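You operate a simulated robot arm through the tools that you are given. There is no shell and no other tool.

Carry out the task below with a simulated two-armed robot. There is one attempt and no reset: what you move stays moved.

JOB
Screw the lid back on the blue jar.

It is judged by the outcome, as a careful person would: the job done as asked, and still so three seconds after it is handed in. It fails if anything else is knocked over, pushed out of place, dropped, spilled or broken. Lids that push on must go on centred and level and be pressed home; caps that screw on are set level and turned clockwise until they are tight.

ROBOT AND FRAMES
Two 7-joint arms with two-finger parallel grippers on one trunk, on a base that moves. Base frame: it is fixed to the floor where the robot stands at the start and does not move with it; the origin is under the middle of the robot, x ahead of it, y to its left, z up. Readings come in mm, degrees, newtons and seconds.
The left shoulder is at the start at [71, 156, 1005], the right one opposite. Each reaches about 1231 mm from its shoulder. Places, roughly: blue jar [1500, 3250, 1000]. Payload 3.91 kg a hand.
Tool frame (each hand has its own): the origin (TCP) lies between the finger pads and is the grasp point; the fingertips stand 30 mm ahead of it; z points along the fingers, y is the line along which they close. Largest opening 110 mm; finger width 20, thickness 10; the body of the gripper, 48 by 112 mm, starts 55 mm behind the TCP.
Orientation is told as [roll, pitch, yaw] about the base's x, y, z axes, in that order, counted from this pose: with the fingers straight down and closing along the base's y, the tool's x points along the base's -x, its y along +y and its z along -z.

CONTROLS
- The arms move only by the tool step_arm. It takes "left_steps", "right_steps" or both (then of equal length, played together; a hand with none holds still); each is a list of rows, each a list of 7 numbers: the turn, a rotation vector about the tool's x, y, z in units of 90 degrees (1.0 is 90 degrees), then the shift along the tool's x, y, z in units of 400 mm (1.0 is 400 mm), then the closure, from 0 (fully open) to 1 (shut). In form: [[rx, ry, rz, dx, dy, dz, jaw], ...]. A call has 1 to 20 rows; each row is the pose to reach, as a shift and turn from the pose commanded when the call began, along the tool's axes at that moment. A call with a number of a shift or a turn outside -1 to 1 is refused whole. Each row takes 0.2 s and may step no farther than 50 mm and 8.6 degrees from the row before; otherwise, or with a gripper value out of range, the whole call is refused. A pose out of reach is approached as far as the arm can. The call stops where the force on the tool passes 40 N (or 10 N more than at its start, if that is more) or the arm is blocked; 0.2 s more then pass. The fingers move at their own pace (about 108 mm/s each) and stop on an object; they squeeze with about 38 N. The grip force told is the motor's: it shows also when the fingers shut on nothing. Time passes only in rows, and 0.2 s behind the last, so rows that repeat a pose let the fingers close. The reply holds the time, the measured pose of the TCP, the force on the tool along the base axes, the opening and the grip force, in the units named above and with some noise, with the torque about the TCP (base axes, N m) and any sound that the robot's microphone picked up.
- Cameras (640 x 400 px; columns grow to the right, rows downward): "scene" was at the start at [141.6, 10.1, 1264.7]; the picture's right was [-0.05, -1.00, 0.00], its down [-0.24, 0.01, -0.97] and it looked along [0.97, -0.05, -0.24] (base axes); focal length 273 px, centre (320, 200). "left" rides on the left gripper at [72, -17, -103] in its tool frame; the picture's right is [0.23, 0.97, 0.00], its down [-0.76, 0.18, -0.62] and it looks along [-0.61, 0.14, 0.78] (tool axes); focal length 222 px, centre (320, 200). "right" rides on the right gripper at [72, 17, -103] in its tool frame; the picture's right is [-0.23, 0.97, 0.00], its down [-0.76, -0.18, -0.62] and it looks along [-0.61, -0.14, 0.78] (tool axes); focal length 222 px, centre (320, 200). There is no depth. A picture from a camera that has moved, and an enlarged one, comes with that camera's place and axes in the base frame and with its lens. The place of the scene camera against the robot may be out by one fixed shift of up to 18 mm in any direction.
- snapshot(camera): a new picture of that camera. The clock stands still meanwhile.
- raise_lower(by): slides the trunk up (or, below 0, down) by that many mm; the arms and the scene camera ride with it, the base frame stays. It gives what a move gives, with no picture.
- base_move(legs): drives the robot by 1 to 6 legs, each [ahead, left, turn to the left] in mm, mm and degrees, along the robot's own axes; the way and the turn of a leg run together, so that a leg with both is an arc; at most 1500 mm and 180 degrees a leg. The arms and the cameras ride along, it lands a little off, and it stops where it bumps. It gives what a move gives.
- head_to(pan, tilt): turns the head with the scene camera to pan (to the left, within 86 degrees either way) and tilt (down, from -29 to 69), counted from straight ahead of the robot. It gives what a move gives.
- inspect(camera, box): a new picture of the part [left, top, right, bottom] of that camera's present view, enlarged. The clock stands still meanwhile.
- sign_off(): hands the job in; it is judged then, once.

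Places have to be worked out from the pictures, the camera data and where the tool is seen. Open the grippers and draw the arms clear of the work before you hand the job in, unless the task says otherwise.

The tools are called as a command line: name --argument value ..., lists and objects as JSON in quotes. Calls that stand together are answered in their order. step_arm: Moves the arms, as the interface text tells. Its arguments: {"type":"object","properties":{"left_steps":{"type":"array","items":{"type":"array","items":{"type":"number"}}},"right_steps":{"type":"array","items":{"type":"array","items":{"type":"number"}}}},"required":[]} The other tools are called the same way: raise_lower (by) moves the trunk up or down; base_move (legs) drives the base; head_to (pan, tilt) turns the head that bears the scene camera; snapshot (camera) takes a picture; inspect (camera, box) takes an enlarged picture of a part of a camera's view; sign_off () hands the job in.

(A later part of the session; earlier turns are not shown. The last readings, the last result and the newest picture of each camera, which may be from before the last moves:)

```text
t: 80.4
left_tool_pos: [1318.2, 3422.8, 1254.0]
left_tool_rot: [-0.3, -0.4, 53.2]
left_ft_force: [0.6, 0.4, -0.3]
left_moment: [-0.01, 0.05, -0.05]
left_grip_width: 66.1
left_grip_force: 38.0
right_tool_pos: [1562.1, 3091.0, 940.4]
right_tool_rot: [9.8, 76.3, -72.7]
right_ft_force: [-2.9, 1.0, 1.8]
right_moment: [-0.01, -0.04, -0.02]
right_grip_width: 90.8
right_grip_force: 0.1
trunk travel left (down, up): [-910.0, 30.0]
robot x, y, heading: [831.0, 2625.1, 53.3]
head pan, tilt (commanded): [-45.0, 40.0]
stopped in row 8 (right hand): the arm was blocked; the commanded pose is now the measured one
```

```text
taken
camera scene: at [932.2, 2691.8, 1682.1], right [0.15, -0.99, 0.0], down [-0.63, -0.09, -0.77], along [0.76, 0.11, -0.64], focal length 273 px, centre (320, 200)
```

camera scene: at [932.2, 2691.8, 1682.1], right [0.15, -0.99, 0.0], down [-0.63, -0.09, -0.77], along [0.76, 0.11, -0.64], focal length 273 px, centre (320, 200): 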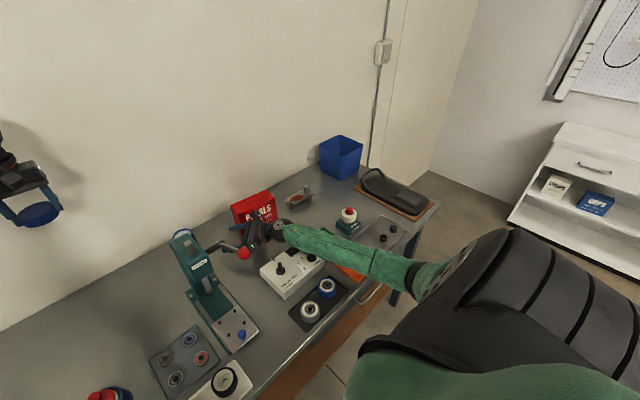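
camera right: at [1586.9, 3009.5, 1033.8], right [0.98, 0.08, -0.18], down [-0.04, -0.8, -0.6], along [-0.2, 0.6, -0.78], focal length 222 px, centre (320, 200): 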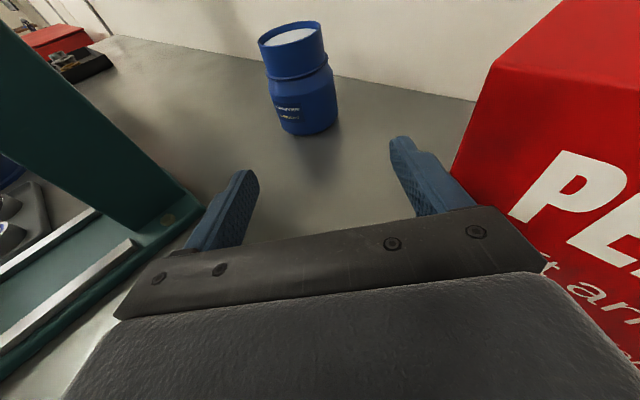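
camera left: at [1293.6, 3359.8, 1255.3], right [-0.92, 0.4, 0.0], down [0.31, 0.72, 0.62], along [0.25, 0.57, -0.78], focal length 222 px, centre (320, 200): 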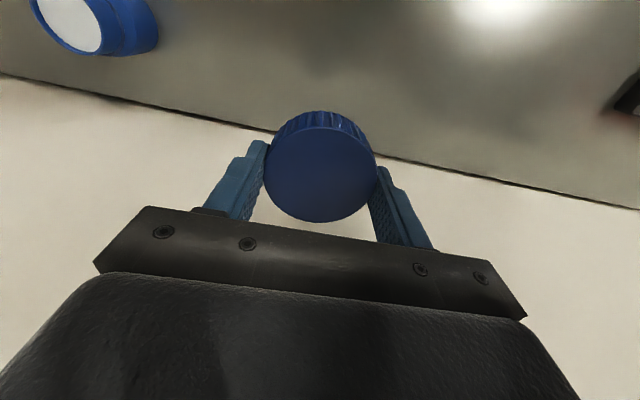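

The arm was blocked on the way down and twisted slightly: something on the wrist/forearm side is touching. I zoom in to find the contact before moving.

inspect --camera "scene" --box '[200, 180, 360, 300]'

inspect --camera "scene" --box '[230, 190, 430, 315]'

```text
3.33 times, centred on (280, 240) of scene
camera zoom: at [932.2, 2691.8, 1682.1], right [0.15, -0.99, 0.0], down [-0.63, -0.09, -0.77], along [0.76, 0.11, -0.64], focal length 910 px, centre (453, 67)
```

zoom: 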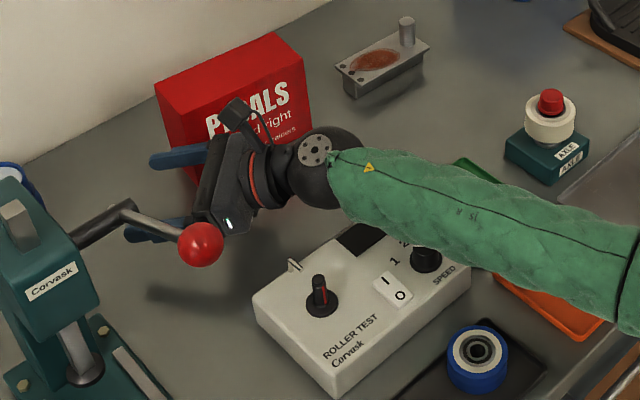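

```text
3.20 times, centred on (330, 252) of scene
camera zoom: at [932.2, 2691.8, 1682.1], right [0.15, -0.99, 0.0], down [-0.63, -0.09, -0.77], along [0.76, 0.11, -0.64], focal length 873 px, centre (288, 32)
```

zoom: 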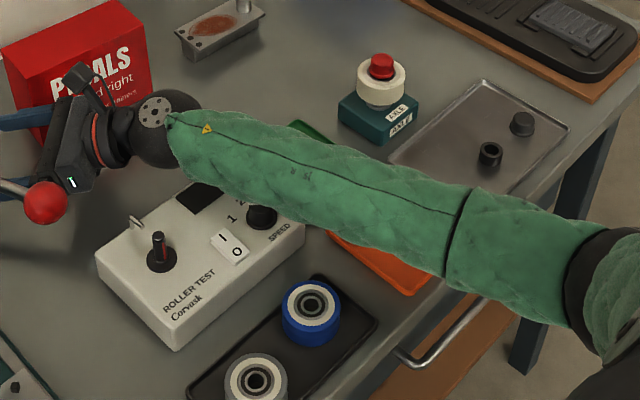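

The hand's right underside seems to be resting against the red box's front-left edge (the right side got lifted ~2°). I back straight up 60 mm and a bit away from the box, then re-check the box.

step_arm --right_steps '[[0, 0, 0, 0.03, -0.002, -0.007, 0.164], [0, 0, 0, 0.07, -0.005, -0.017, 0.164], [0, 0, 0, 0.11, -0.007, -0.026, 0.164], [0, 0, 0, 0.15, -0.01, -0.036, 0.164], [0, 0, 0, 0.2, -0.01, -0.048, 0.164], [0, 0, 0, 0.2, -0.01, -0.048, 0.164]]'

snapshot --camera "right"

inspect --camera "scene" --box '[200, 170, 360, 290]'

```text
t: 81.8
left_tool_pos: [1326.0, 3427.4, 1251.5]
left_tool_rot: [0.0, -0.1, 53.5]
left_ft_force: [-0.5, -0.2, 0.2]
left_moment: [0.03, -0.01, -0.01]
left_grip_width: 65.8
left_grip_force: 37.6
right_tool_pos: [1557.4, 3091.8, 1011.8]
right_tool_rot: [6.0, 76.1, -76.3]
right_ft_force: [0.6, 0.7, 0.2]
right_moment: [0.02, -0.02, 0.0]
right_grip_width: 92.1
right_grip_force: 0.1
trunk travel left (down, up): [-910.0, 30.0]
robot x, y, heading: [830.1, 2624.8, 53.6]
head pan, tilt (commanded): [-45.0, 40.0]
```

```text
taken
camera right: at [1585.2, 3012.0, 1105.6], right [0.98, 0.08, -0.2], down [-0.05, -0.8, -0.59], along [-0.21, 0.59, -0.78], focal length 222 px, centre (320, 200)
```

right: 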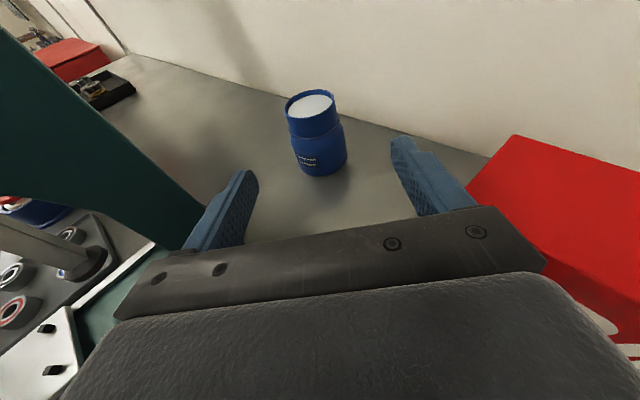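

```text
3.33 times, centred on (280, 230) of scene
camera zoom: at [943.7, 2695.5, 1683.6], right [0.15, -0.99, 0.0], down [-0.64, -0.1, -0.77], along [0.76, 0.11, -0.64], focal length 910 px, centre (453, 100)
```

zoom: 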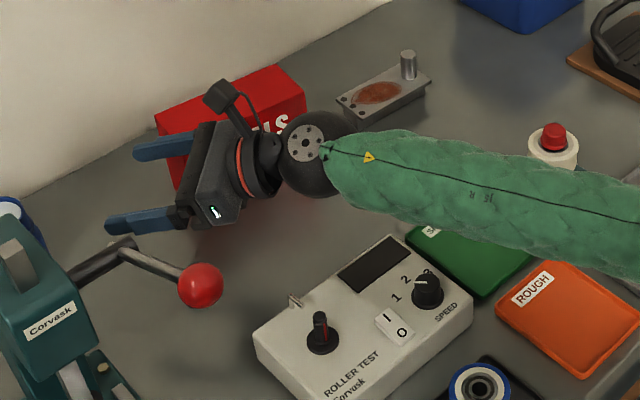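

Everything is still in place (box, tester, lever unchanged). The wrist came too low over the tester at that standoff, so instead I'll advance at z≈1035 above rim height with fingers passing both sides of the jar, then descend vertically there.

step_arm --right_steps '[[0, 0, 0.003, 0.0563, 0.0015, -0.0138, 0.09], [0, 0, 0.006, 0.0797, -0.0054, 0.081, 0.09], [0, 0, 0.01, 0.1031, -0.0123, 0.1758, 0.09], [0, 0, 0.013, 0.1266, -0.0191, 0.2707, 0.09], [0, 0, 0.016, 0.15, -0.026, 0.3655, 0.09], [0, 0, 0.016, 0.15, -0.026, 0.3655, 0.09]]'

snapshot --camera "right"

inspect --camera "scene" --box '[160, 150, 400, 300]'

```text
t: 83.2
left_tool_pos: [1325.6, 3426.3, 1251.5]
left_tool_rot: [0.0, -0.1, 53.4]
left_ft_force: [0.6, -0.1, -0.2]
left_moment: [0.03, 0.01, -0.01]
left_grip_width: 66.0
left_grip_force: 37.8
right_tool_pos: [1525.4, 3245.0, 1032.5]
right_tool_rot: [0.2, 76.1, -82.2]
right_ft_force: [-0.7, -0.6, 0.1]
right_moment: [-0.01, 0.0, 0.01]
right_grip_width: 100.2
right_grip_force: 0.0
trunk travel left (down, up): [-910.0, 30.0]
robot x, y, heading: [828.4, 2625.4, 53.6]
head pan, tilt (commanded): [-45.0, 40.0]
```

```text
taken
camera right: at [1554.9, 3164.8, 1127.0], right [0.97, 0.08, -0.22], down [-0.07, -0.8, -0.59], along [-0.22, 0.59, -0.78], focal length 222 px, centre (320, 200)
```

right: 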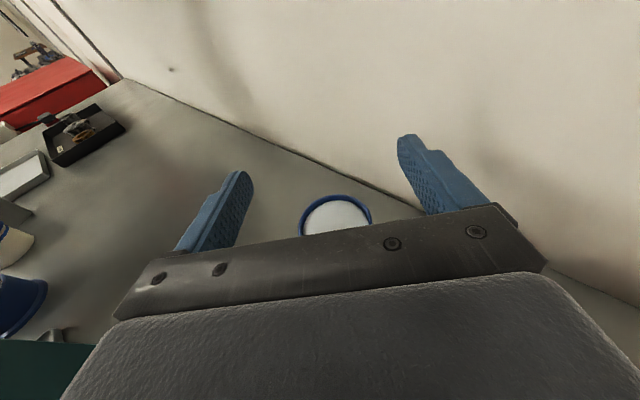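

```text
2.67 times, centred on (280, 225) of scene
camera zoom: at [944.7, 2694.2, 1683.6], right [0.15, -0.99, 0.0], down [-0.64, -0.09, -0.77], along [0.76, 0.11, -0.64], focal length 728 px, centre (427, 133)
```

zoom: 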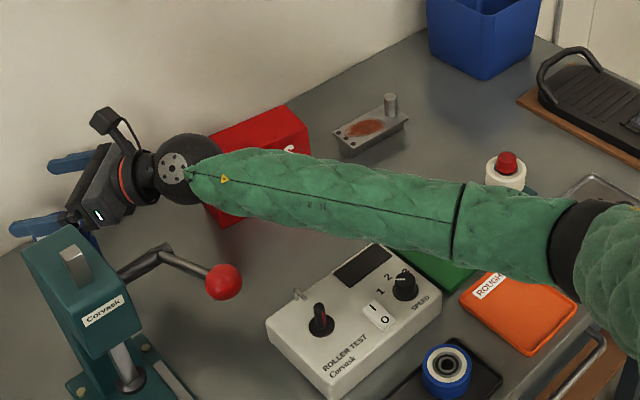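

The rim is centred between the right fingers. I descend vertically in two parts, first to z≈960.

step_arm --right_steps '[[0, 0, 0, -0.05, 0, 0.0124, 0.09], [0, 0, 0, -0.1, 0, 0.0247, 0.09], [0, 0, 0, -0.14, 0, 0.0346, 0.09], [0, 0, 0, -0.176, 0, 0.0435, 0.09], [0, 0, 0, -0.176, 0, 0.0435, 0.09]]'

snapshot --camera "right"

inspect --camera "scene" --box '[160, 150, 400, 300]'

```text
t: 84.4
left_tool_pos: [1325.7, 3427.0, 1252.0]
left_tool_rot: [0.1, -0.1, 53.4]
left_ft_force: [0.2, 0.5, -0.5]
left_moment: [0.01, 0.01, -0.01]
left_grip_width: 66.2
left_grip_force: 38.3
right_tool_pos: [1525.2, 3246.3, 960.2]
right_tool_rot: [0.3, 76.0, -82.1]
right_ft_force: [-0.3, -0.3, -0.1]
right_moment: [-0.02, 0.02, -0.04]
right_grip_width: 100.2
right_grip_force: 0.2
trunk travel left (down, up): [-910.0, 30.0]
robot x, y, heading: [830.1, 2626.8, 53.6]
head pan, tilt (commanded): [-45.0, 40.0]
```

```text
taken
camera right: at [1554.9, 3164.5, 1054.1], right [0.97, 0.08, -0.22], down [-0.07, -0.81, -0.59], along [-0.22, 0.59, -0.78], focal length 222 px, centre (320, 200)
```

right: 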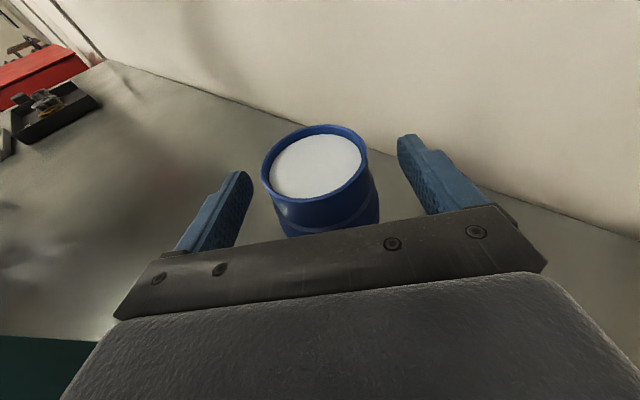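

```text
2.67 times, centred on (280, 225) of scene
camera zoom: at [944.1, 2695.2, 1683.6], right [0.15, -0.99, 0.0], down [-0.64, -0.1, -0.77], along [0.76, 0.11, -0.64], focal length 728 px, centre (427, 133)
```

zoom: 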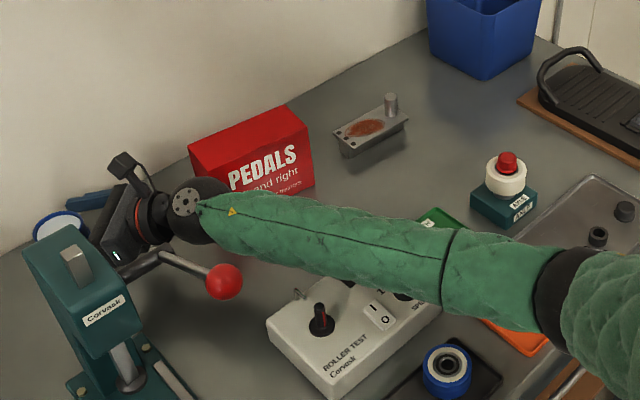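

The jar is centred (≈0 mm lateral, ~16 mm ahead of the TCP). I continue down to z≈905 in small steps.

step_arm --right_steps '[[0, 0, 0, -0.036, 0, 0.009, 0.09], [0, 0, 0, -0.072, 0, 0.018, 0.09], [0, 0, 0, -0.1, 0, 0.025, 0.09], [0, 0, 0, -0.12, 0, 0.03, 0.09], [0, 0, 0, -0.133, 0, 0.036, 0.09], [0, 0, 0, -0.133, 0, 0.036, 0.09]]'

snapshot --camera "right"

inspect --camera "scene" --box '[160, 150, 400, 300]'

```text
t: 85.8
left_tool_pos: [1326.3, 3425.0, 1254.1]
left_tool_rot: [0.0, -0.2, 53.4]
left_ft_force: [0.5, 1.3, -0.1]
left_moment: [0.01, -0.01, 0.0]
left_grip_width: 65.9
left_grip_force: 38.1
right_tool_pos: [1529.8, 3244.7, 909.8]
right_tool_rot: [1.0, 76.3, -81.6]
right_ft_force: [1.9, -2.4, 5.7]
right_moment: [-0.41, 0.03, 0.19]
right_grip_width: 99.8
right_grip_force: 0.1
trunk travel left (down, up): [-910.0, 30.0]
robot x, y, heading: [832.9, 2630.0, 53.7]
head pan, tilt (commanded): [-45.0, 40.0]
```

```text
taken
camera right: at [1558.9, 3164.0, 1003.6], right [0.97, 0.07, -0.22], down [-0.07, -0.8, -0.59], along [-0.22, 0.59, -0.78], focal length 222 px, centre (320, 200)
```

right: 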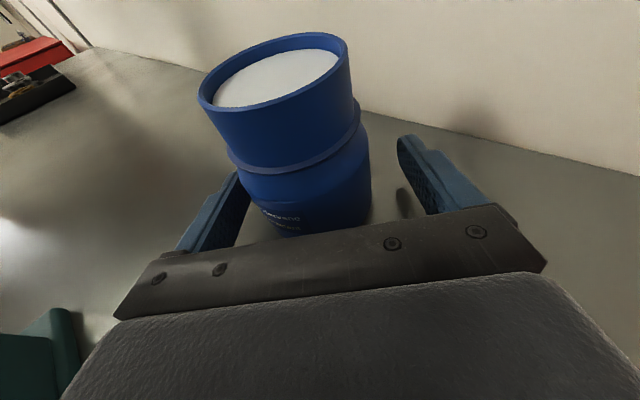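

```text
2.67 times, centred on (280, 225) of scene
camera zoom: at [944.9, 2693.1, 1684.3], right [0.15, -0.99, 0.0], down [-0.64, -0.09, -0.77], along [0.76, 0.11, -0.64], focal length 728 px, centre (427, 133)
```

zoom: 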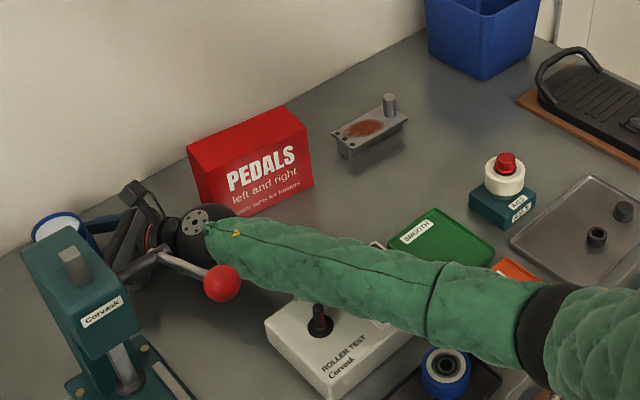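

A slight resistance appeared (5.7 N, hand displaced ~5 mm), likely the forearm nearing the tester's joystick. Gripping a little higher is fine, so I raise 10 mm and read again.

step_arm --right_steps '[[0, 0, 0, 0.015, 0, -0.004, 0.09], [0, 0, 0, 0.036, 0, -0.009, 0.09], [0, 0, 0, 0.036, 0, -0.009, 0.09]]'

snapshot --camera "right"

inspect --camera "scene" --box '[200, 190, 320, 290]'

```text
t: 86.6
left_tool_pos: [1324.7, 3427.8, 1253.1]
left_tool_rot: [0.0, -0.1, 53.5]
left_ft_force: [-0.8, -0.8, -0.9]
left_moment: [0.01, -0.03, -0.01]
left_grip_width: 65.9
left_grip_force: 38.0
right_tool_pos: [1523.2, 3247.3, 918.1]
right_tool_rot: [0.0, 76.0, -82.3]
right_ft_force: [0.3, 0.1, 0.4]
right_moment: [0.01, 0.0, 0.04]
right_grip_width: 100.3
right_grip_force: 0.1
trunk travel left (down, up): [-910.0, 30.0]
robot x, y, heading: [830.9, 2627.8, 53.8]
head pan, tilt (commanded): [-45.0, 40.0]
```

```text
taken
camera right: at [1553.1, 3166.9, 1013.3], right [0.97, 0.08, -0.22], down [-0.07, -0.81, -0.59], along [-0.22, 0.59, -0.78], focal length 222 px, centre (320, 200)
```

right: 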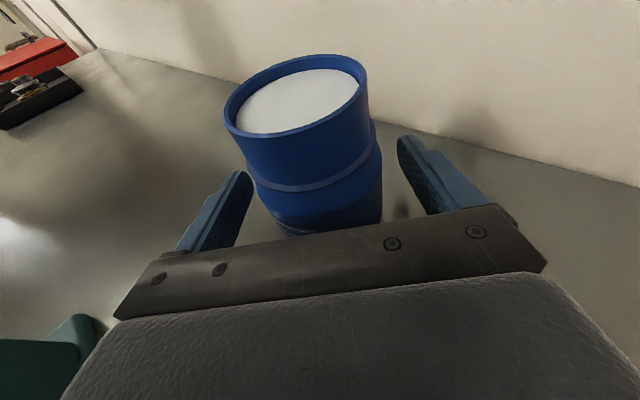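

```text
4.00 times, centred on (260, 240) of scene
camera zoom: at [943.6, 2695.2, 1683.4], right [0.15, -0.99, 0.0], down [-0.64, -0.1, -0.77], along [0.76, 0.11, -0.64], focal length 1092 px, centre (560, 40)
```

zoom: 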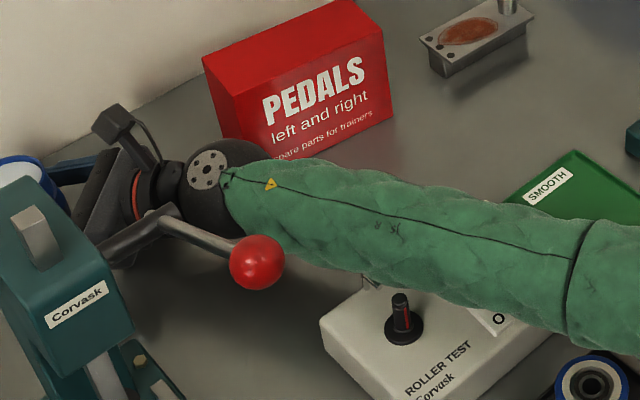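

Force is zero again and the hand is where commanded; the jar is centred within ~1 mm. I close the right fingers on the jar body.

step_arm --right_steps '[[0, 0, 0, 0, 0, 0, 0.2], [0, 0, 0, 0, 0, 0, 0.3], [0, 0, 0, 0, 0, 0, 0.36], [0, 0, 0, 0, 0, 0, 1], [0, 0, 0, 0, 0, 0, 1], [0, 0, 0, 0, 0, 0, 1]]'

snapshot --camera "right"

inspect --camera "left" --box '[40, 0, 240, 125]'

```text
t: 88.0
left_tool_pos: [1326.1, 3427.0, 1250.9]
left_tool_rot: [0.0, -0.1, 53.4]
left_ft_force: [0.0, -0.3, -0.1]
left_moment: [0.02, -0.04, -0.01]
left_grip_width: 66.1
left_grip_force: 37.9
right_tool_pos: [1524.9, 3247.9, 921.2]
right_tool_rot: [0.3, 76.0, -82.1]
right_ft_force: [-1.7, 0.7, 0.9]
right_moment: [0.02, -0.06, 0.04]
right_grip_width: 72.0
right_grip_force: 38.1
trunk travel left (down, up): [-910.0, 30.0]
robot x, y, heading: [833.5, 2628.3, 53.3]
head pan, tilt (commanded): [-45.0, 40.0]
```

```text
taken
camera right: at [1554.8, 3166.8, 1014.3], right [0.97, 0.08, -0.22], down [-0.07, -0.81, -0.59], along [-0.22, 0.59, -0.78], focal length 222 px, centre (320, 200)
```

right: 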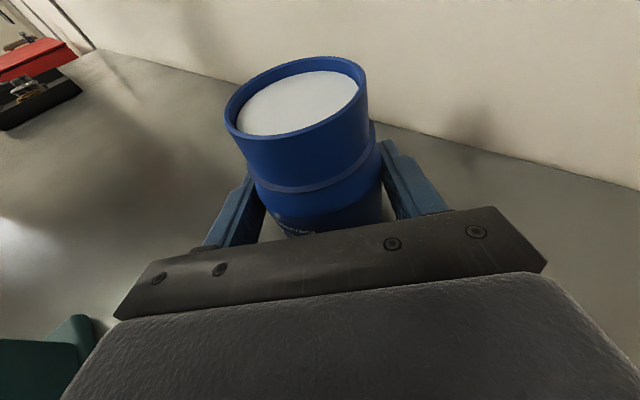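

```text
3.20 times, centred on (140, 62) of left
camera zoom: at [1294.5, 3358.9, 1355.4], right [-0.92, 0.4, 0.0], down [0.31, 0.72, 0.62], along [0.25, 0.57, -0.78], focal length 711 px, centre (896, 640)
```

zoom: 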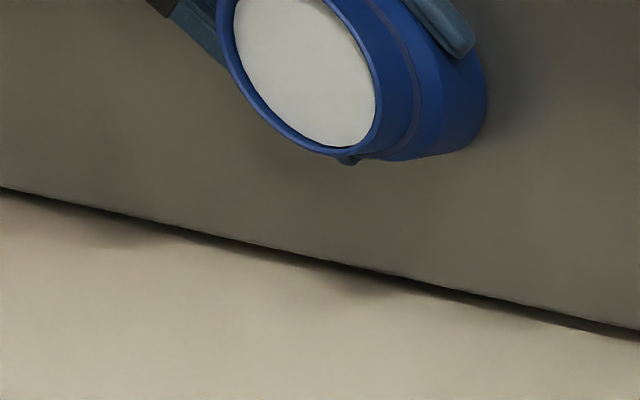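

The jar body is held (72 mm wide, 38 N). I point the head straight at the jar to have a third view over the press for aligning the lid.

head_to --pan -12 --tilt 40

inspect --camera "scene" --box '[240, 140, 400, 240]'

snapshot --camera "scene"

```text
t: 89.0
left_tool_pos: [1325.9, 3428.3, 1251.4]
left_tool_rot: [-0.1, 0.0, 53.3]
left_ft_force: [-0.3, 0.3, -0.8]
left_moment: [0.0, 0.02, 0.02]
left_grip_width: 65.8
left_grip_force: 38.4
right_tool_pos: [1525.8, 3246.7, 920.4]
right_tool_rot: [0.3, 76.0, -82.1]
right_ft_force: [-1.8, 1.4, 2.0]
right_moment: [0.07, -0.11, 0.03]
right_grip_width: 72.2
right_grip_force: 37.8
trunk travel left (down, up): [-910.0, 30.0]
robot x, y, heading: [831.0, 2628.9, 53.7]
head pan, tilt (commanded): [-12.0, 40.0]
```

```text
4.00 times, centred on (320, 190) of scene
camera zoom: at [923.5, 2739.4, 1683.5], right [0.66, -0.75, 0.0], down [-0.48, -0.43, -0.77], along [0.57, 0.51, -0.64], focal length 1092 px, centre (320, 240)
```

zoom: 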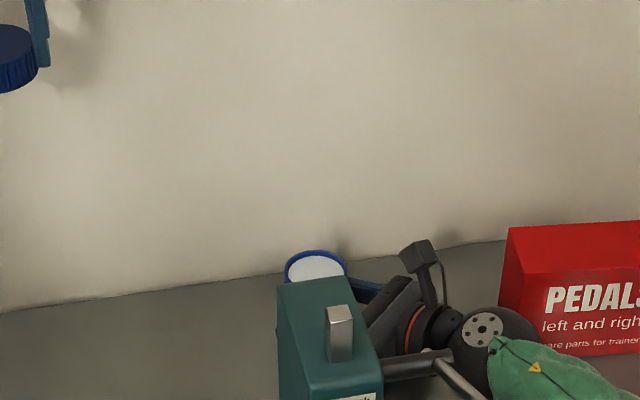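

```text
taken
camera scene: at [923.5, 2739.4, 1683.5], right [0.66, -0.75, 0.0], down [-0.48, -0.43, -0.77], along [0.57, 0.51, -0.64], focal length 273 px, centre (320, 200)
```

scene: 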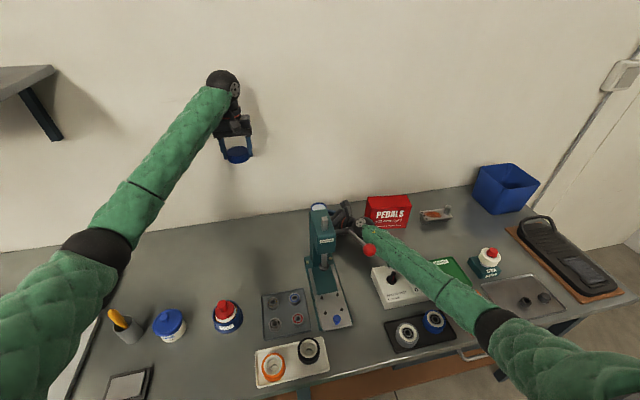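

I take a zoom covering both the held lid and the jar rim, to calibrate the scene camera's offset from the known lid position.

inspect --camera "scene" --box '[200, 125, 360, 225]'

```text
4.00 times, centred on (280, 175) of scene
camera zoom: at [923.5, 2739.4, 1683.5], right [0.66, -0.75, 0.0], down [-0.48, -0.43, -0.77], along [0.57, 0.51, -0.64], focal length 1092 px, centre (480, 300)
```

zoom: 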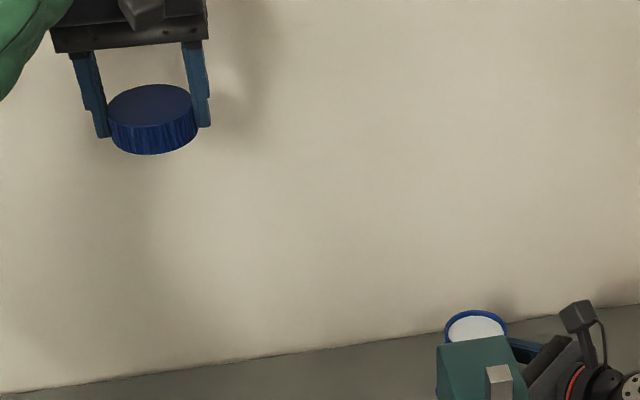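

With the scene camera's offset corrected, all views agree on the jar axis ≈ [1523.5, 3261], rim z≈971. I bring the lid above the jar at TCP z≈1120 (lid bottom ≈1086), turning the left hand 80° counter-clockwise on the way to leave room for a long clockwise stroke.

step_arm --left_steps '[[0, 0, -0.081, 0.004, -0.058, 0.03, 1], [0, 0, -0.162, 0.007, -0.117, 0.06, 1], [0, 0, -0.242, 0.011, -0.175, 0.09, 1], [0, 0, -0.323, 0.015, -0.233, 0.119, 1], [0, 0, -0.404, 0.018, -0.291, 0.149, 1], [0, 0, -0.485, 0.022, -0.35, 0.179, 1], [0, 0, -0.566, 0.025, -0.408, 0.209, 1], [0, 0, -0.647, 0.029, -0.466, 0.239, 1], [0, 0, -0.727, 0.033, -0.524, 0.269, 1], [0, 0, -0.808, 0.036, -0.583, 0.299, 1], [0, 0, -0.889, 0.04, -0.641, 0.3285, 1], [0, 0, -0.889, 0.04, -0.641, 0.3285, 1]]'

inspect --camera "scene" --box '[240, 110, 400, 230]'

snapshot --camera "right"

snapshot --camera "left"

```text
t: 91.6
left_tool_pos: [1521.4, 3262.5, 1119.5]
left_tool_rot: [-0.1, 0.0, 133.4]
left_ft_force: [0.1, -0.3, -0.5]
left_moment: [-0.03, 0.0, 0.01]
left_grip_width: 65.7
left_grip_force: 37.8
right_tool_pos: [1525.9, 3247.5, 920.2]
right_tool_rot: [0.3, 76.0, -82.1]
right_ft_force: [0.8, 0.8, 1.5]
right_moment: [0.09, -0.13, -0.02]
right_grip_width: 72.2
right_grip_force: 38.0
trunk travel left (down, up): [-910.0, 30.0]
robot x, y, heading: [833.3, 2627.0, 53.4]
head pan, tilt (commanded): [-12.0, 40.0]
```

```text
3.33 times, centred on (320, 170) of scene
camera zoom: at [923.1, 2739.8, 1683.5], right [0.66, -0.75, 0.0], down [-0.48, -0.43, -0.77], along [0.57, 0.51, -0.64], focal length 910 px, centre (320, 300)
```

zoom: 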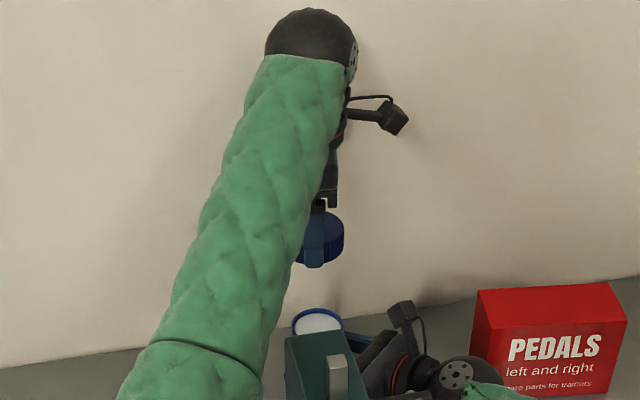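

```text
taken
camera right: at [1554.8, 3166.7, 1014.3], right [0.97, 0.07, -0.22], down [-0.07, -0.81, -0.59], along [-0.22, 0.59, -0.78], focal length 222 px, centre (320, 200)
```

right: 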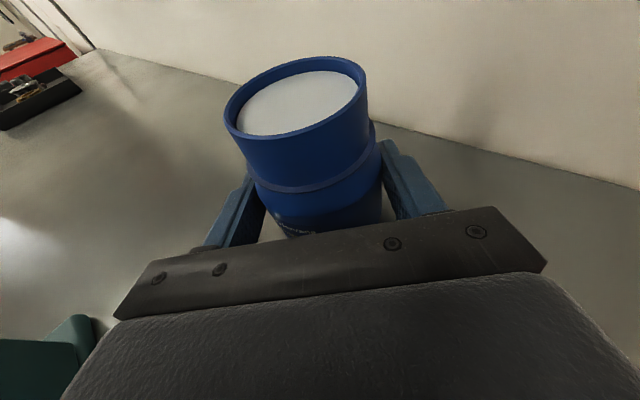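

```text
taken
camera left: at [1582.6, 3221.3, 1223.7], right [-0.55, -0.84, 0.0], down [-0.65, 0.43, 0.62], along [-0.52, 0.34, -0.78], focal length 222 px, centre (320, 200)
```

left: 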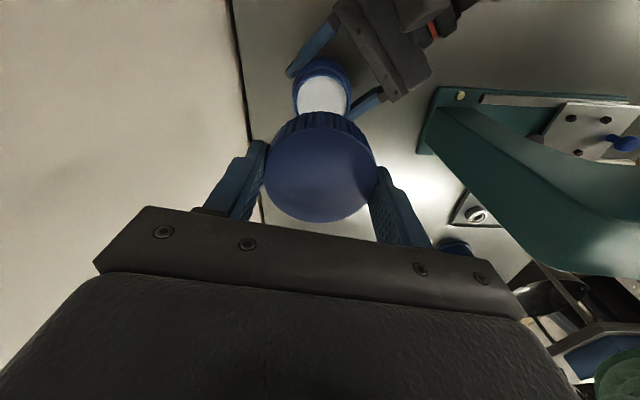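

The left camera now sees the jar's mouth just beyond the lid. I zoom in there to measure the lateral alignment between lid and jar.

inspect --camera "left" --box '[260, 45, 400, 145]'

```text
4.00 times, centred on (330, 95) of left
camera zoom: at [1582.6, 3221.3, 1223.7], right [-0.55, -0.84, 0.0], down [-0.65, 0.43, 0.62], along [-0.52, 0.34, -0.78], focal length 888 px, centre (280, 620)
```

zoom: 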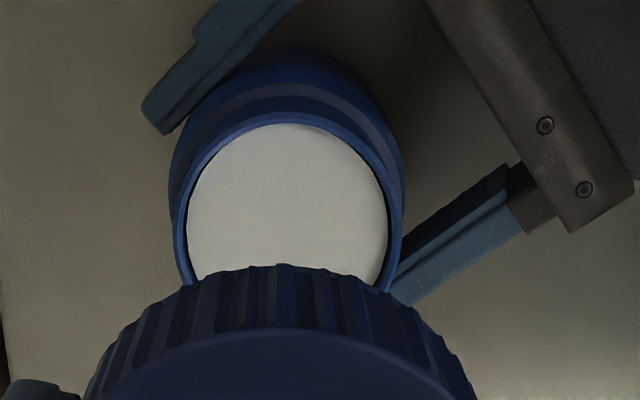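

Left-camera measurement suggests the jar axis is ~4 mm off along the tool's +x, while other views say nearly aligned; I apply half the correction and lower so the lid is ~8 mm above the rim for a closer look.

step_arm --left_steps '[[0, 0, 0, 0.002, 0, 0.07, 1], [0, 0, 0, 0.004, 0, 0.14, 1], [0, 0, 0, 0.005, 0, 0.21, 1], [0, 0, 0, 0.005, 0, 0.258, 1], [0, 0, 0, 0.005, 0, 0.258, 1]]'

snapshot --camera "right"

snapshot --camera "left"

inspect --camera "scene" --box '[260, 140, 380, 230]'

```text
t: 93.0
left_tool_pos: [1493.5, 3312.6, 1015.1]
left_tool_rot: [-0.6, -2.3, 136.0]
left_ft_force: [0.5, 0.3, -0.1]
left_moment: [0.01, 0.03, -0.03]
left_grip_width: 65.9
left_grip_force: 37.5
right_tool_pos: [1526.3, 3247.8, 920.4]
right_tool_rot: [0.3, 76.0, -82.1]
right_ft_force: [1.3, -0.8, 0.5]
right_moment: [0.01, -0.1, -0.06]
right_grip_width: 72.3
right_grip_force: 37.7
trunk travel left (down, up): [-910.0, 30.0]
robot x, y, heading: [834.0, 2628.5, 53.5]
head pan, tilt (commanded): [-12.0, 40.0]
stopped in row 5 (left hand): the arm was blocked; the commanded pose is now the measured one
```

```text
taken
camera right: at [1555.0, 3166.7, 1014.2], right [0.97, 0.08, -0.22], down [-0.07, -0.81, -0.59], along [-0.22, 0.59, -0.78], focal length 222 px, centre (320, 200)
```

right: 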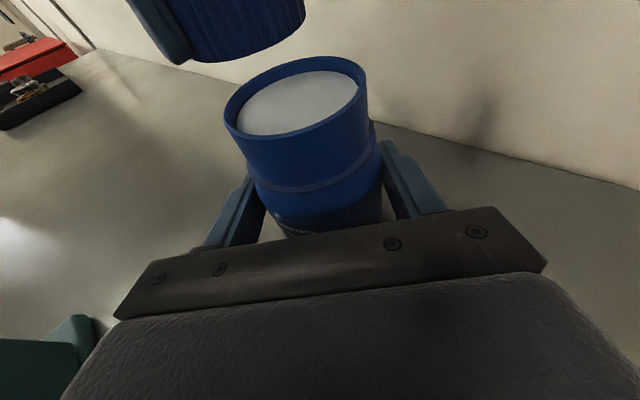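

```text
taken
camera left: at [1559.1, 3270.0, 1115.6], right [-0.51, -0.86, -0.02], down [-0.66, 0.38, 0.65], along [-0.55, 0.35, -0.76], focal length 222 px, centre (320, 200)
```

left: 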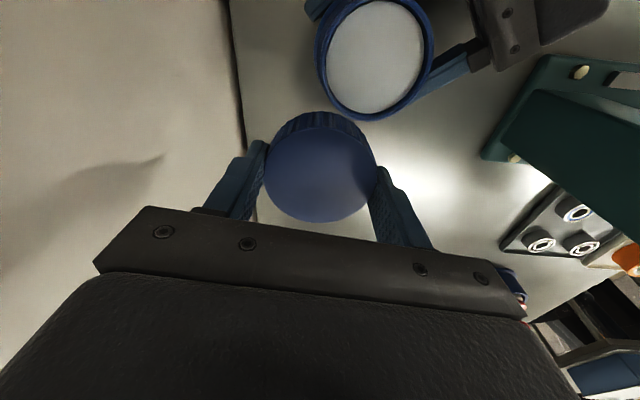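

```text
4.44 times, centred on (320, 185) of scene
camera zoom: at [923.8, 2739.4, 1683.5], right [0.66, -0.75, 0.0], down [-0.48, -0.43, -0.77], along [0.57, 0.51, -0.64], focal length 1213 px, centre (320, 267)
```

zoom: 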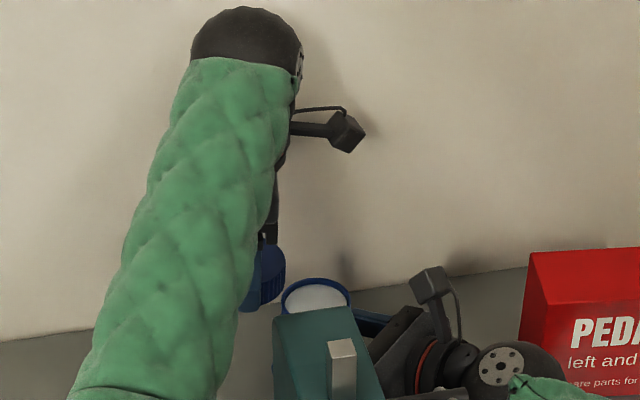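

The left forearm was blocked (probably by the press head), pushing the hand ~55 mm aside; the press itself looks unmoved. I look at the whole scene before retreating upward.

snapshot --camera "scene"

inspect --camera "scene" --box '[200, 140, 400, 290]'

```text
taken
camera scene: at [923.8, 2739.4, 1683.5], right [0.66, -0.75, 0.0], down [-0.48, -0.43, -0.77], along [0.57, 0.51, -0.64], focal length 273 px, centre (320, 200)
```

scene: 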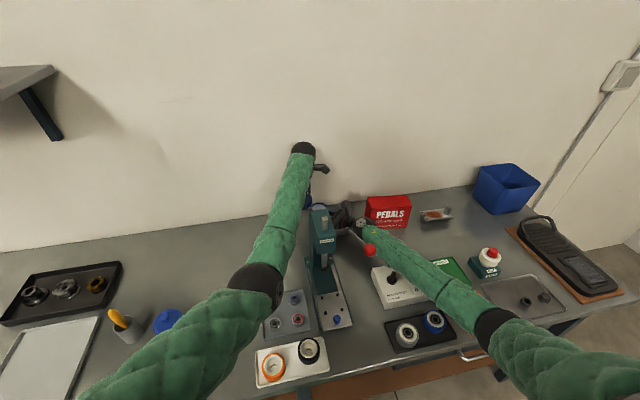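

```text
2.67 times, centred on (300, 215) of scene
camera zoom: at [923.8, 2739.4, 1683.5], right [0.66, -0.75, 0.0], down [-0.48, -0.43, -0.77], along [0.57, 0.51, -0.64], focal length 728 px, centre (373, 160)
```

zoom: 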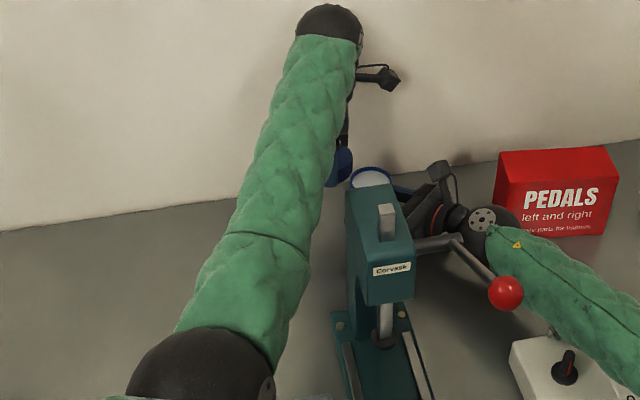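

The trunk shows no tilt and the press looks unmoved. I lift the left hand back to z≈1119, level it again and return it above the jar, then I'll descend in small monitored steps to find where the blocking starts.

step_arm --left_steps '[[-0.002, 0.008, 0.008, -0.0035, -0.0009, -0.0866, 1], [-0.004, 0.016, 0.016, -0.007, -0.0018, -0.173, 1], [-0.0067, 0.0255, 0.029, -0.0105, -0.0027, -0.26, 1], [-0.0067, 0.0255, 0.029, 0.06, 0.018, -0.263, 1], [-0.0067, 0.0255, 0.029, 0.13, 0.0386, -0.266, 1], [-0.0067, 0.0255, 0.029, 0.13, 0.0386, -0.266, 1]]'

snapshot --camera "scene"

inspect --camera "left" --box '[240, 45, 400, 145]'

```text
t: 94.6
left_tool_pos: [1515.0, 3288.4, 1138.1]
left_tool_rot: [-1.5, -0.7, 134.5]
left_ft_force: [0.0, -0.7, -0.8]
left_moment: [0.0, 0.03, -0.02]
left_grip_width: 65.9
left_grip_force: 38.1
right_tool_pos: [1526.6, 3248.3, 919.7]
right_tool_rot: [0.2, 76.1, -82.2]
right_ft_force: [0.4, -1.7, 0.5]
right_moment: [-0.04, -0.11, 0.03]
right_grip_width: 72.3
right_grip_force: 37.7
trunk travel left (down, up): [-910.0, 30.0]
robot x, y, heading: [831.7, 2624.8, 53.5]
head pan, tilt (commanded): [-12.0, 40.0]
stopped in row 6 (left hand): the arm was blocked; the commanded pose is now the measured one
```

```text
taken
camera scene: at [924.0, 2739.3, 1683.5], right [0.66, -0.75, 0.0], down [-0.48, -0.43, -0.77], along [0.57, 0.51, -0.64], focal length 273 px, centre (320, 200)
```

scene: 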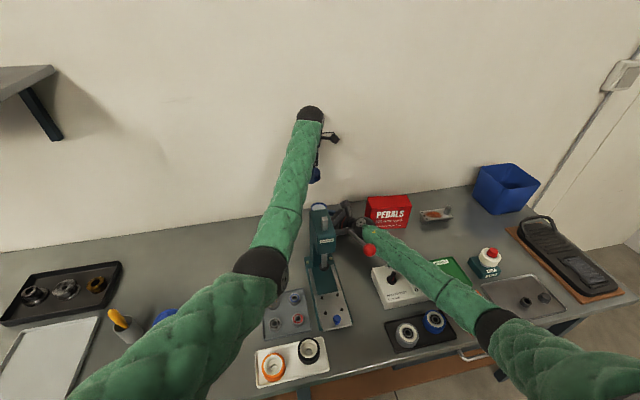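

```text
4.00 times, centred on (320, 95) of left
camera zoom: at [1576.8, 3246.4, 1241.3], right [-0.53, -0.85, -0.03], down [-0.67, 0.4, 0.63], along [-0.52, 0.35, -0.78], focal length 888 px, centre (320, 620)
```

zoom: 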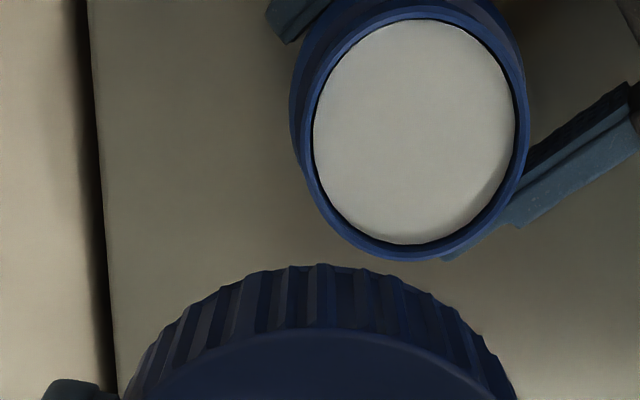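

Blocked again although this pose was reached before, so the arm's posture has changed. I look down at my left shoulder and upper arm for a possible self-contact.

head_to --pan 40 --tilt 50

snapshot --camera "scene"

head_to --pan 0 --tilt 62

snapshot --camera "scene"

```text
t: 95.8
left_tool_pos: [1515.8, 3289.5, 1136.9]
left_tool_rot: [-1.3, -0.7, 134.7]
left_ft_force: [0.1, 0.2, -0.7]
left_moment: [-0.01, -0.03, 0.0]
left_grip_width: 65.9
left_grip_force: 38.0
right_tool_pos: [1526.3, 3248.3, 920.3]
right_tool_rot: [0.3, 76.0, -82.2]
right_ft_force: [-0.5, 0.2, -0.5]
right_moment: [0.02, -0.01, 0.02]
right_grip_width: 72.0
right_grip_force: 37.8
trunk travel left (down, up): [-910.0, 30.0]
robot x, y, heading: [831.0, 2627.6, 53.2]
head pan, tilt (commanded): [40.0, 50.0]
```

```text
taken
camera scene: at [855.5, 2759.8, 1669.4], right [1.0, 0.06, 0.0], down [0.05, -0.76, -0.64], along [-0.04, 0.64, -0.77], focal length 273 px, centre (320, 200)
```

scene: 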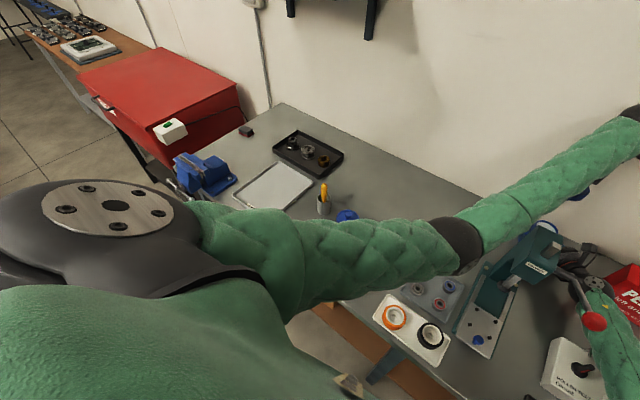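

```text
t: 96.9
left_tool_pos: [1514.2, 3287.4, 1135.2]
left_tool_rot: [-1.2, -0.8, 134.6]
left_ft_force: [0.7, 0.3, -1.0]
left_moment: [-0.04, 0.02, -0.01]
left_grip_width: 65.9
left_grip_force: 37.4
right_tool_pos: [1525.7, 3247.3, 918.9]
right_tool_rot: [0.2, 75.9, -82.0]
right_ft_force: [-1.0, 0.1, 1.1]
right_moment: [0.04, -0.02, 0.02]
right_grip_width: 71.7
right_grip_force: 38.0
trunk travel left (down, up): [-910.0, 30.0]
robot x, y, heading: [831.3, 2630.3, 53.6]
head pan, tilt (commanded): [0.0, 62.0]
```

```text
taken
camera scene: at [898.4, 2734.8, 1654.5], right [0.8, -0.59, 0.0], down [-0.52, -0.71, -0.47], along [0.28, 0.38, -0.88], focal length 273 px, centre (320, 200)
```

scene: 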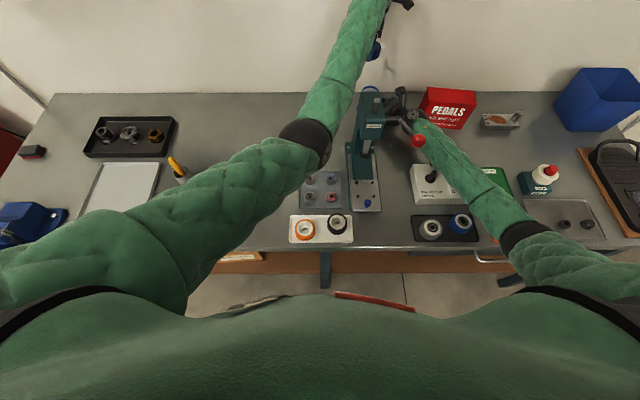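

No obvious contact in view; the left arm's posture itself may be the limit. I withdraw the left hand up and back left to its earlier free pose (turning back clockwise) to see whether it tracks properly there.

step_arm --left_steps '[[-0.006, 0.004, 0, 0, 0, -0.08, 1], [-0.013, 0.009, 0, 0, 0, -0.16, 1], [-0.013, 0.009, 0.09, -0.058, 0.009, -0.19, 1], [-0.013, 0.009, 0.18, -0.116, 0.018, -0.22, 1], [-0.013, 0.009, 0.27, -0.174, 0.026, -0.25, 1], [-0.013, 0.009, 0.36, -0.232, 0.035, -0.29, 1], [-0.013, 0.009, 0.45, -0.29, 0.044, -0.29, 1], [-0.013, 0.009, 0.54, -0.348, 0.053, -0.29, 1], [-0.013, 0.009, 0.63, -0.406, 0.062, -0.29, 1], [-0.013, 0.009, 0.72, -0.464, 0.07, -0.29, 1], [-0.013, 0.009, 0.81, -0.522, 0.079, -0.29, 1], [-0.013, 0.009, 0.9, -0.58, 0.088, -0.29, 1], [-0.013, 0.009, 0.9, -0.58, 0.088, -0.29, 1]]'

snapshot --camera "scene"

```text
t: 99.7
left_tool_pos: [1351.5, 3461.1, 1228.5]
left_tool_rot: [0.8, -0.2, 53.4]
left_ft_force: [0.8, -0.2, -0.2]
left_moment: [0.02, -0.02, -0.03]
left_grip_width: 65.9
left_grip_force: 37.7
left hand out of reach, approached as far as the arm can: row 3, 4, 5, 6, 7, 8, 9, 10, 11, 12, 13
right_tool_pos: [1527.4, 3246.9, 920.1]
right_tool_rot: [0.2, 76.2, -82.2]
right_ft_force: [0.1, -0.6, 1.1]
right_moment: [-0.01, -0.08, -0.03]
right_grip_width: 72.2
right_grip_force: 37.7
trunk travel left (down, up): [-910.0, 30.0]
robot x, y, heading: [831.9, 2625.6, 53.4]
head pan, tilt (commanded): [0.0, 62.0]
```

```text
taken
camera scene: at [898.8, 2734.5, 1654.5], right [0.8, -0.59, 0.0], down [-0.53, -0.71, -0.47], along [0.28, 0.38, -0.88], focal length 273 px, centre (320, 200)
```

scene: 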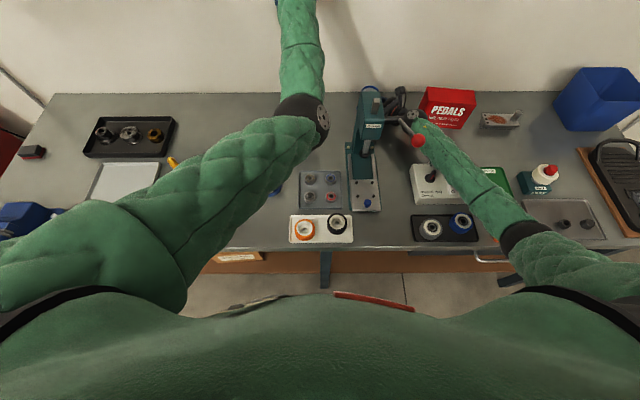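

The arm's redundancy has wandered: the elbow swung inward while the hand was turned so far counter-clockwise, and it is now stuck in a bad posture. I take the left hand back to its original home-like pose (lid still held) to recover the natural elbow-out posture.

step_arm --left_steps '[[-0.008, 0.002, 0, 0.045, 0.063, -0.067, 1], [-0.008, 0.002, 0, 0.091, 0.126, -0.133, 1], [-0.008, 0.002, 0, 0.136, 0.19, -0.2, 1], [-0.008, 0.002, 0, 0.181, 0.253, -0.267, 1], [-0.008, 0.002, 0, 0.227, 0.316, -0.334, 1], [-0.008, 0.002, 0, 0.272, 0.379, -0.4, 1], [-0.008, 0.002, 0, 0.317, 0.442, -0.467, 1], [-0.008, 0.002, 0, 0.363, 0.506, -0.534, 1], [-0.008, 0.002, 0, 0.408, 0.569, -0.6, 1], [-0.008, 0.002, 0, 0.4535, 0.632, -0.667, 1], [-0.008, 0.002, 0, 0.4535, 0.632, -0.667, 1]]'

head_to --pan 15 --tilt 45

snapshot --camera "scene"

```text
t: 102.1
left_tool_pos: [1008.6, 3565.0, 1492.7]
left_tool_rot: [1.5, 0.2, 53.5]
left_ft_force: [0.9, 0.2, -0.4]
left_moment: [0.01, 0.02, -0.01]
left_grip_width: 65.6
left_grip_force: 38.1
left hand out of reach, approached as far as the arm can: row 1, 2, 3, 4, 5, 6, 7, 8, 9, 10, 11
right_tool_pos: [1526.3, 3247.7, 920.5]
right_tool_rot: [0.2, 76.1, -82.2]
right_ft_force: [-0.9, -1.9, 1.5]
right_moment: [-0.14, -0.06, -0.01]
right_grip_width: 72.4
right_grip_force: 37.7
trunk travel left (down, up): [-910.0, 30.0]
robot x, y, heading: [828.7, 2626.0, 53.5]
head pan, tilt (commanded): [0.0, 62.0]
```

```text
t: 102.9
left_tool_pos: [1008.3, 3565.4, 1492.1]
left_tool_rot: [1.5, 0.0, 53.5]
left_ft_force: [-0.2, 0.7, 0.5]
left_moment: [0.0, 0.03, 0.0]
left_grip_width: 66.0
left_grip_force: 37.8
right_tool_pos: [1525.6, 3246.8, 920.5]
right_tool_rot: [0.0, 76.1, -82.2]
right_ft_force: [-0.5, -0.9, 0.8]
right_moment: [0.04, 0.03, -0.01]
right_grip_width: 72.1
right_grip_force: 37.5
trunk travel left (down, up): [-910.0, 30.0]
robot x, y, heading: [832.1, 2625.2, 53.6]
head pan, tilt (commanded): [15.0, 45.0]
```

```text
taken
camera scene: at [889.8, 2758.7, 1676.2], right [0.93, -0.37, 0.0], down [-0.26, -0.66, -0.71], along [0.26, 0.66, -0.71], focal length 273 px, centre (320, 200)
```

scene: 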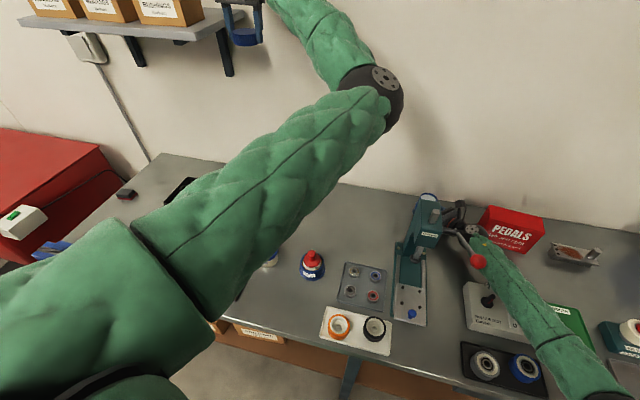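

The left elbow has flipped to the inside, and the lid is near the wall shelf. I first move the left hand right and back, away from the shelf, watching the posture.

step_arm --left_steps '[[0, 0, 0, 0.03, -0.06, 0, 1], [0, 0, 0, 0.06, -0.12, 0, 1], [0, 0, 0, 0.09, -0.18, 0, 1], [0, 0, 0, 0.12, -0.24, 0, 1], [0, 0, 0, 0.15, -0.3, 0, 1], [0, 0, 0, 0.18, -0.36, 0, 1], [0, 0, 0, 0.2, -0.4, 0, 1], [0, 0, 0, 0.2, -0.4, 0, 1]]'

snapshot --camera "scene"

```text
t: 104.7
left_tool_pos: [1043.1, 3573.5, 1489.3]
left_tool_rot: [1.4, 0.1, 53.4]
left_ft_force: [0.3, 0.6, 0.5]
left_moment: [0.0, 0.01, 0.04]
left_grip_width: 66.0
left_grip_force: 37.9
left hand out of reach, approached as far as the arm can: row 1, 2, 3, 4, 5, 6, 7, 8
right_tool_pos: [1525.9, 3247.9, 919.8]
right_tool_rot: [0.1, 75.9, -82.2]
right_ft_force: [-0.5, -0.3, 0.2]
right_moment: [-0.01, 0.02, -0.02]
right_grip_width: 72.4
right_grip_force: 37.8
trunk travel left (down, up): [-910.0, 30.0]
robot x, y, heading: [831.8, 2627.3, 53.7]
head pan, tilt (commanded): [15.0, 45.0]
```

```text
taken
camera scene: at [889.9, 2758.8, 1676.3], right [0.93, -0.37, 0.0], down [-0.26, -0.66, -0.71], along [0.26, 0.66, -0.71], focal length 273 px, centre (320, 200)
```

scene: 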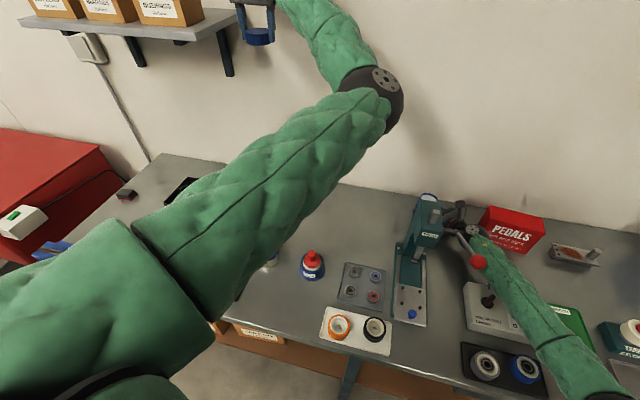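

The arm is at some joint limit and barely moves. Turning the hand counter-clockwise should free the wrist joint, so I try 60° of that in place.

step_arm --left_steps '[[0, 0, -0.085, 0, 0, 0, 1], [0, 0, -0.17, 0, 0, 0, 1], [0, 0, -0.255, 0, 0, 0, 1], [0, 0, -0.34, 0, 0, 0, 1], [0, 0, -0.425, 0, 0, 0, 1], [0, 0, -0.51, 0, 0, 0, 1], [0, 0, -0.595, 0, 0, 0, 1], [0, 0, -0.667, 0, 0, 0, 1], [0, 0, -0.667, 0, 0, 0, 1]]'

snapshot --camera "scene"

```text
t: 106.7
left_tool_pos: [1043.9, 3575.4, 1486.4]
left_tool_rot: [0.9, -1.2, 113.6]
left_ft_force: [-0.8, -0.2, 0.6]
left_moment: [-0.01, -0.02, -0.01]
left_grip_width: 65.8
left_grip_force: 37.7
right_tool_pos: [1526.6, 3246.8, 920.6]
right_tool_rot: [0.3, 76.0, -82.2]
right_ft_force: [0.9, 0.1, 0.4]
right_moment: [0.01, 0.02, 0.02]
right_grip_width: 72.0
right_grip_force: 38.2
trunk travel left (down, up): [-910.0, 30.0]
robot x, y, heading: [827.3, 2626.9, 53.4]
head pan, tilt (commanded): [15.0, 45.0]
```

```text
taken
camera scene: at [890.0, 2758.8, 1676.3], right [0.93, -0.37, 0.0], down [-0.26, -0.66, -0.71], along [0.26, 0.66, -0.71], focal length 273 px, centre (320, 200)
```

scene: 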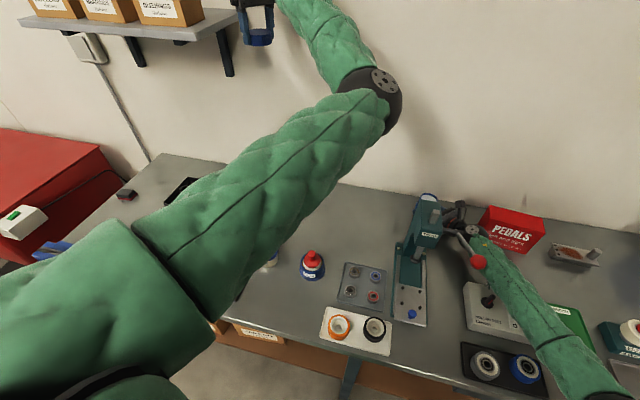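

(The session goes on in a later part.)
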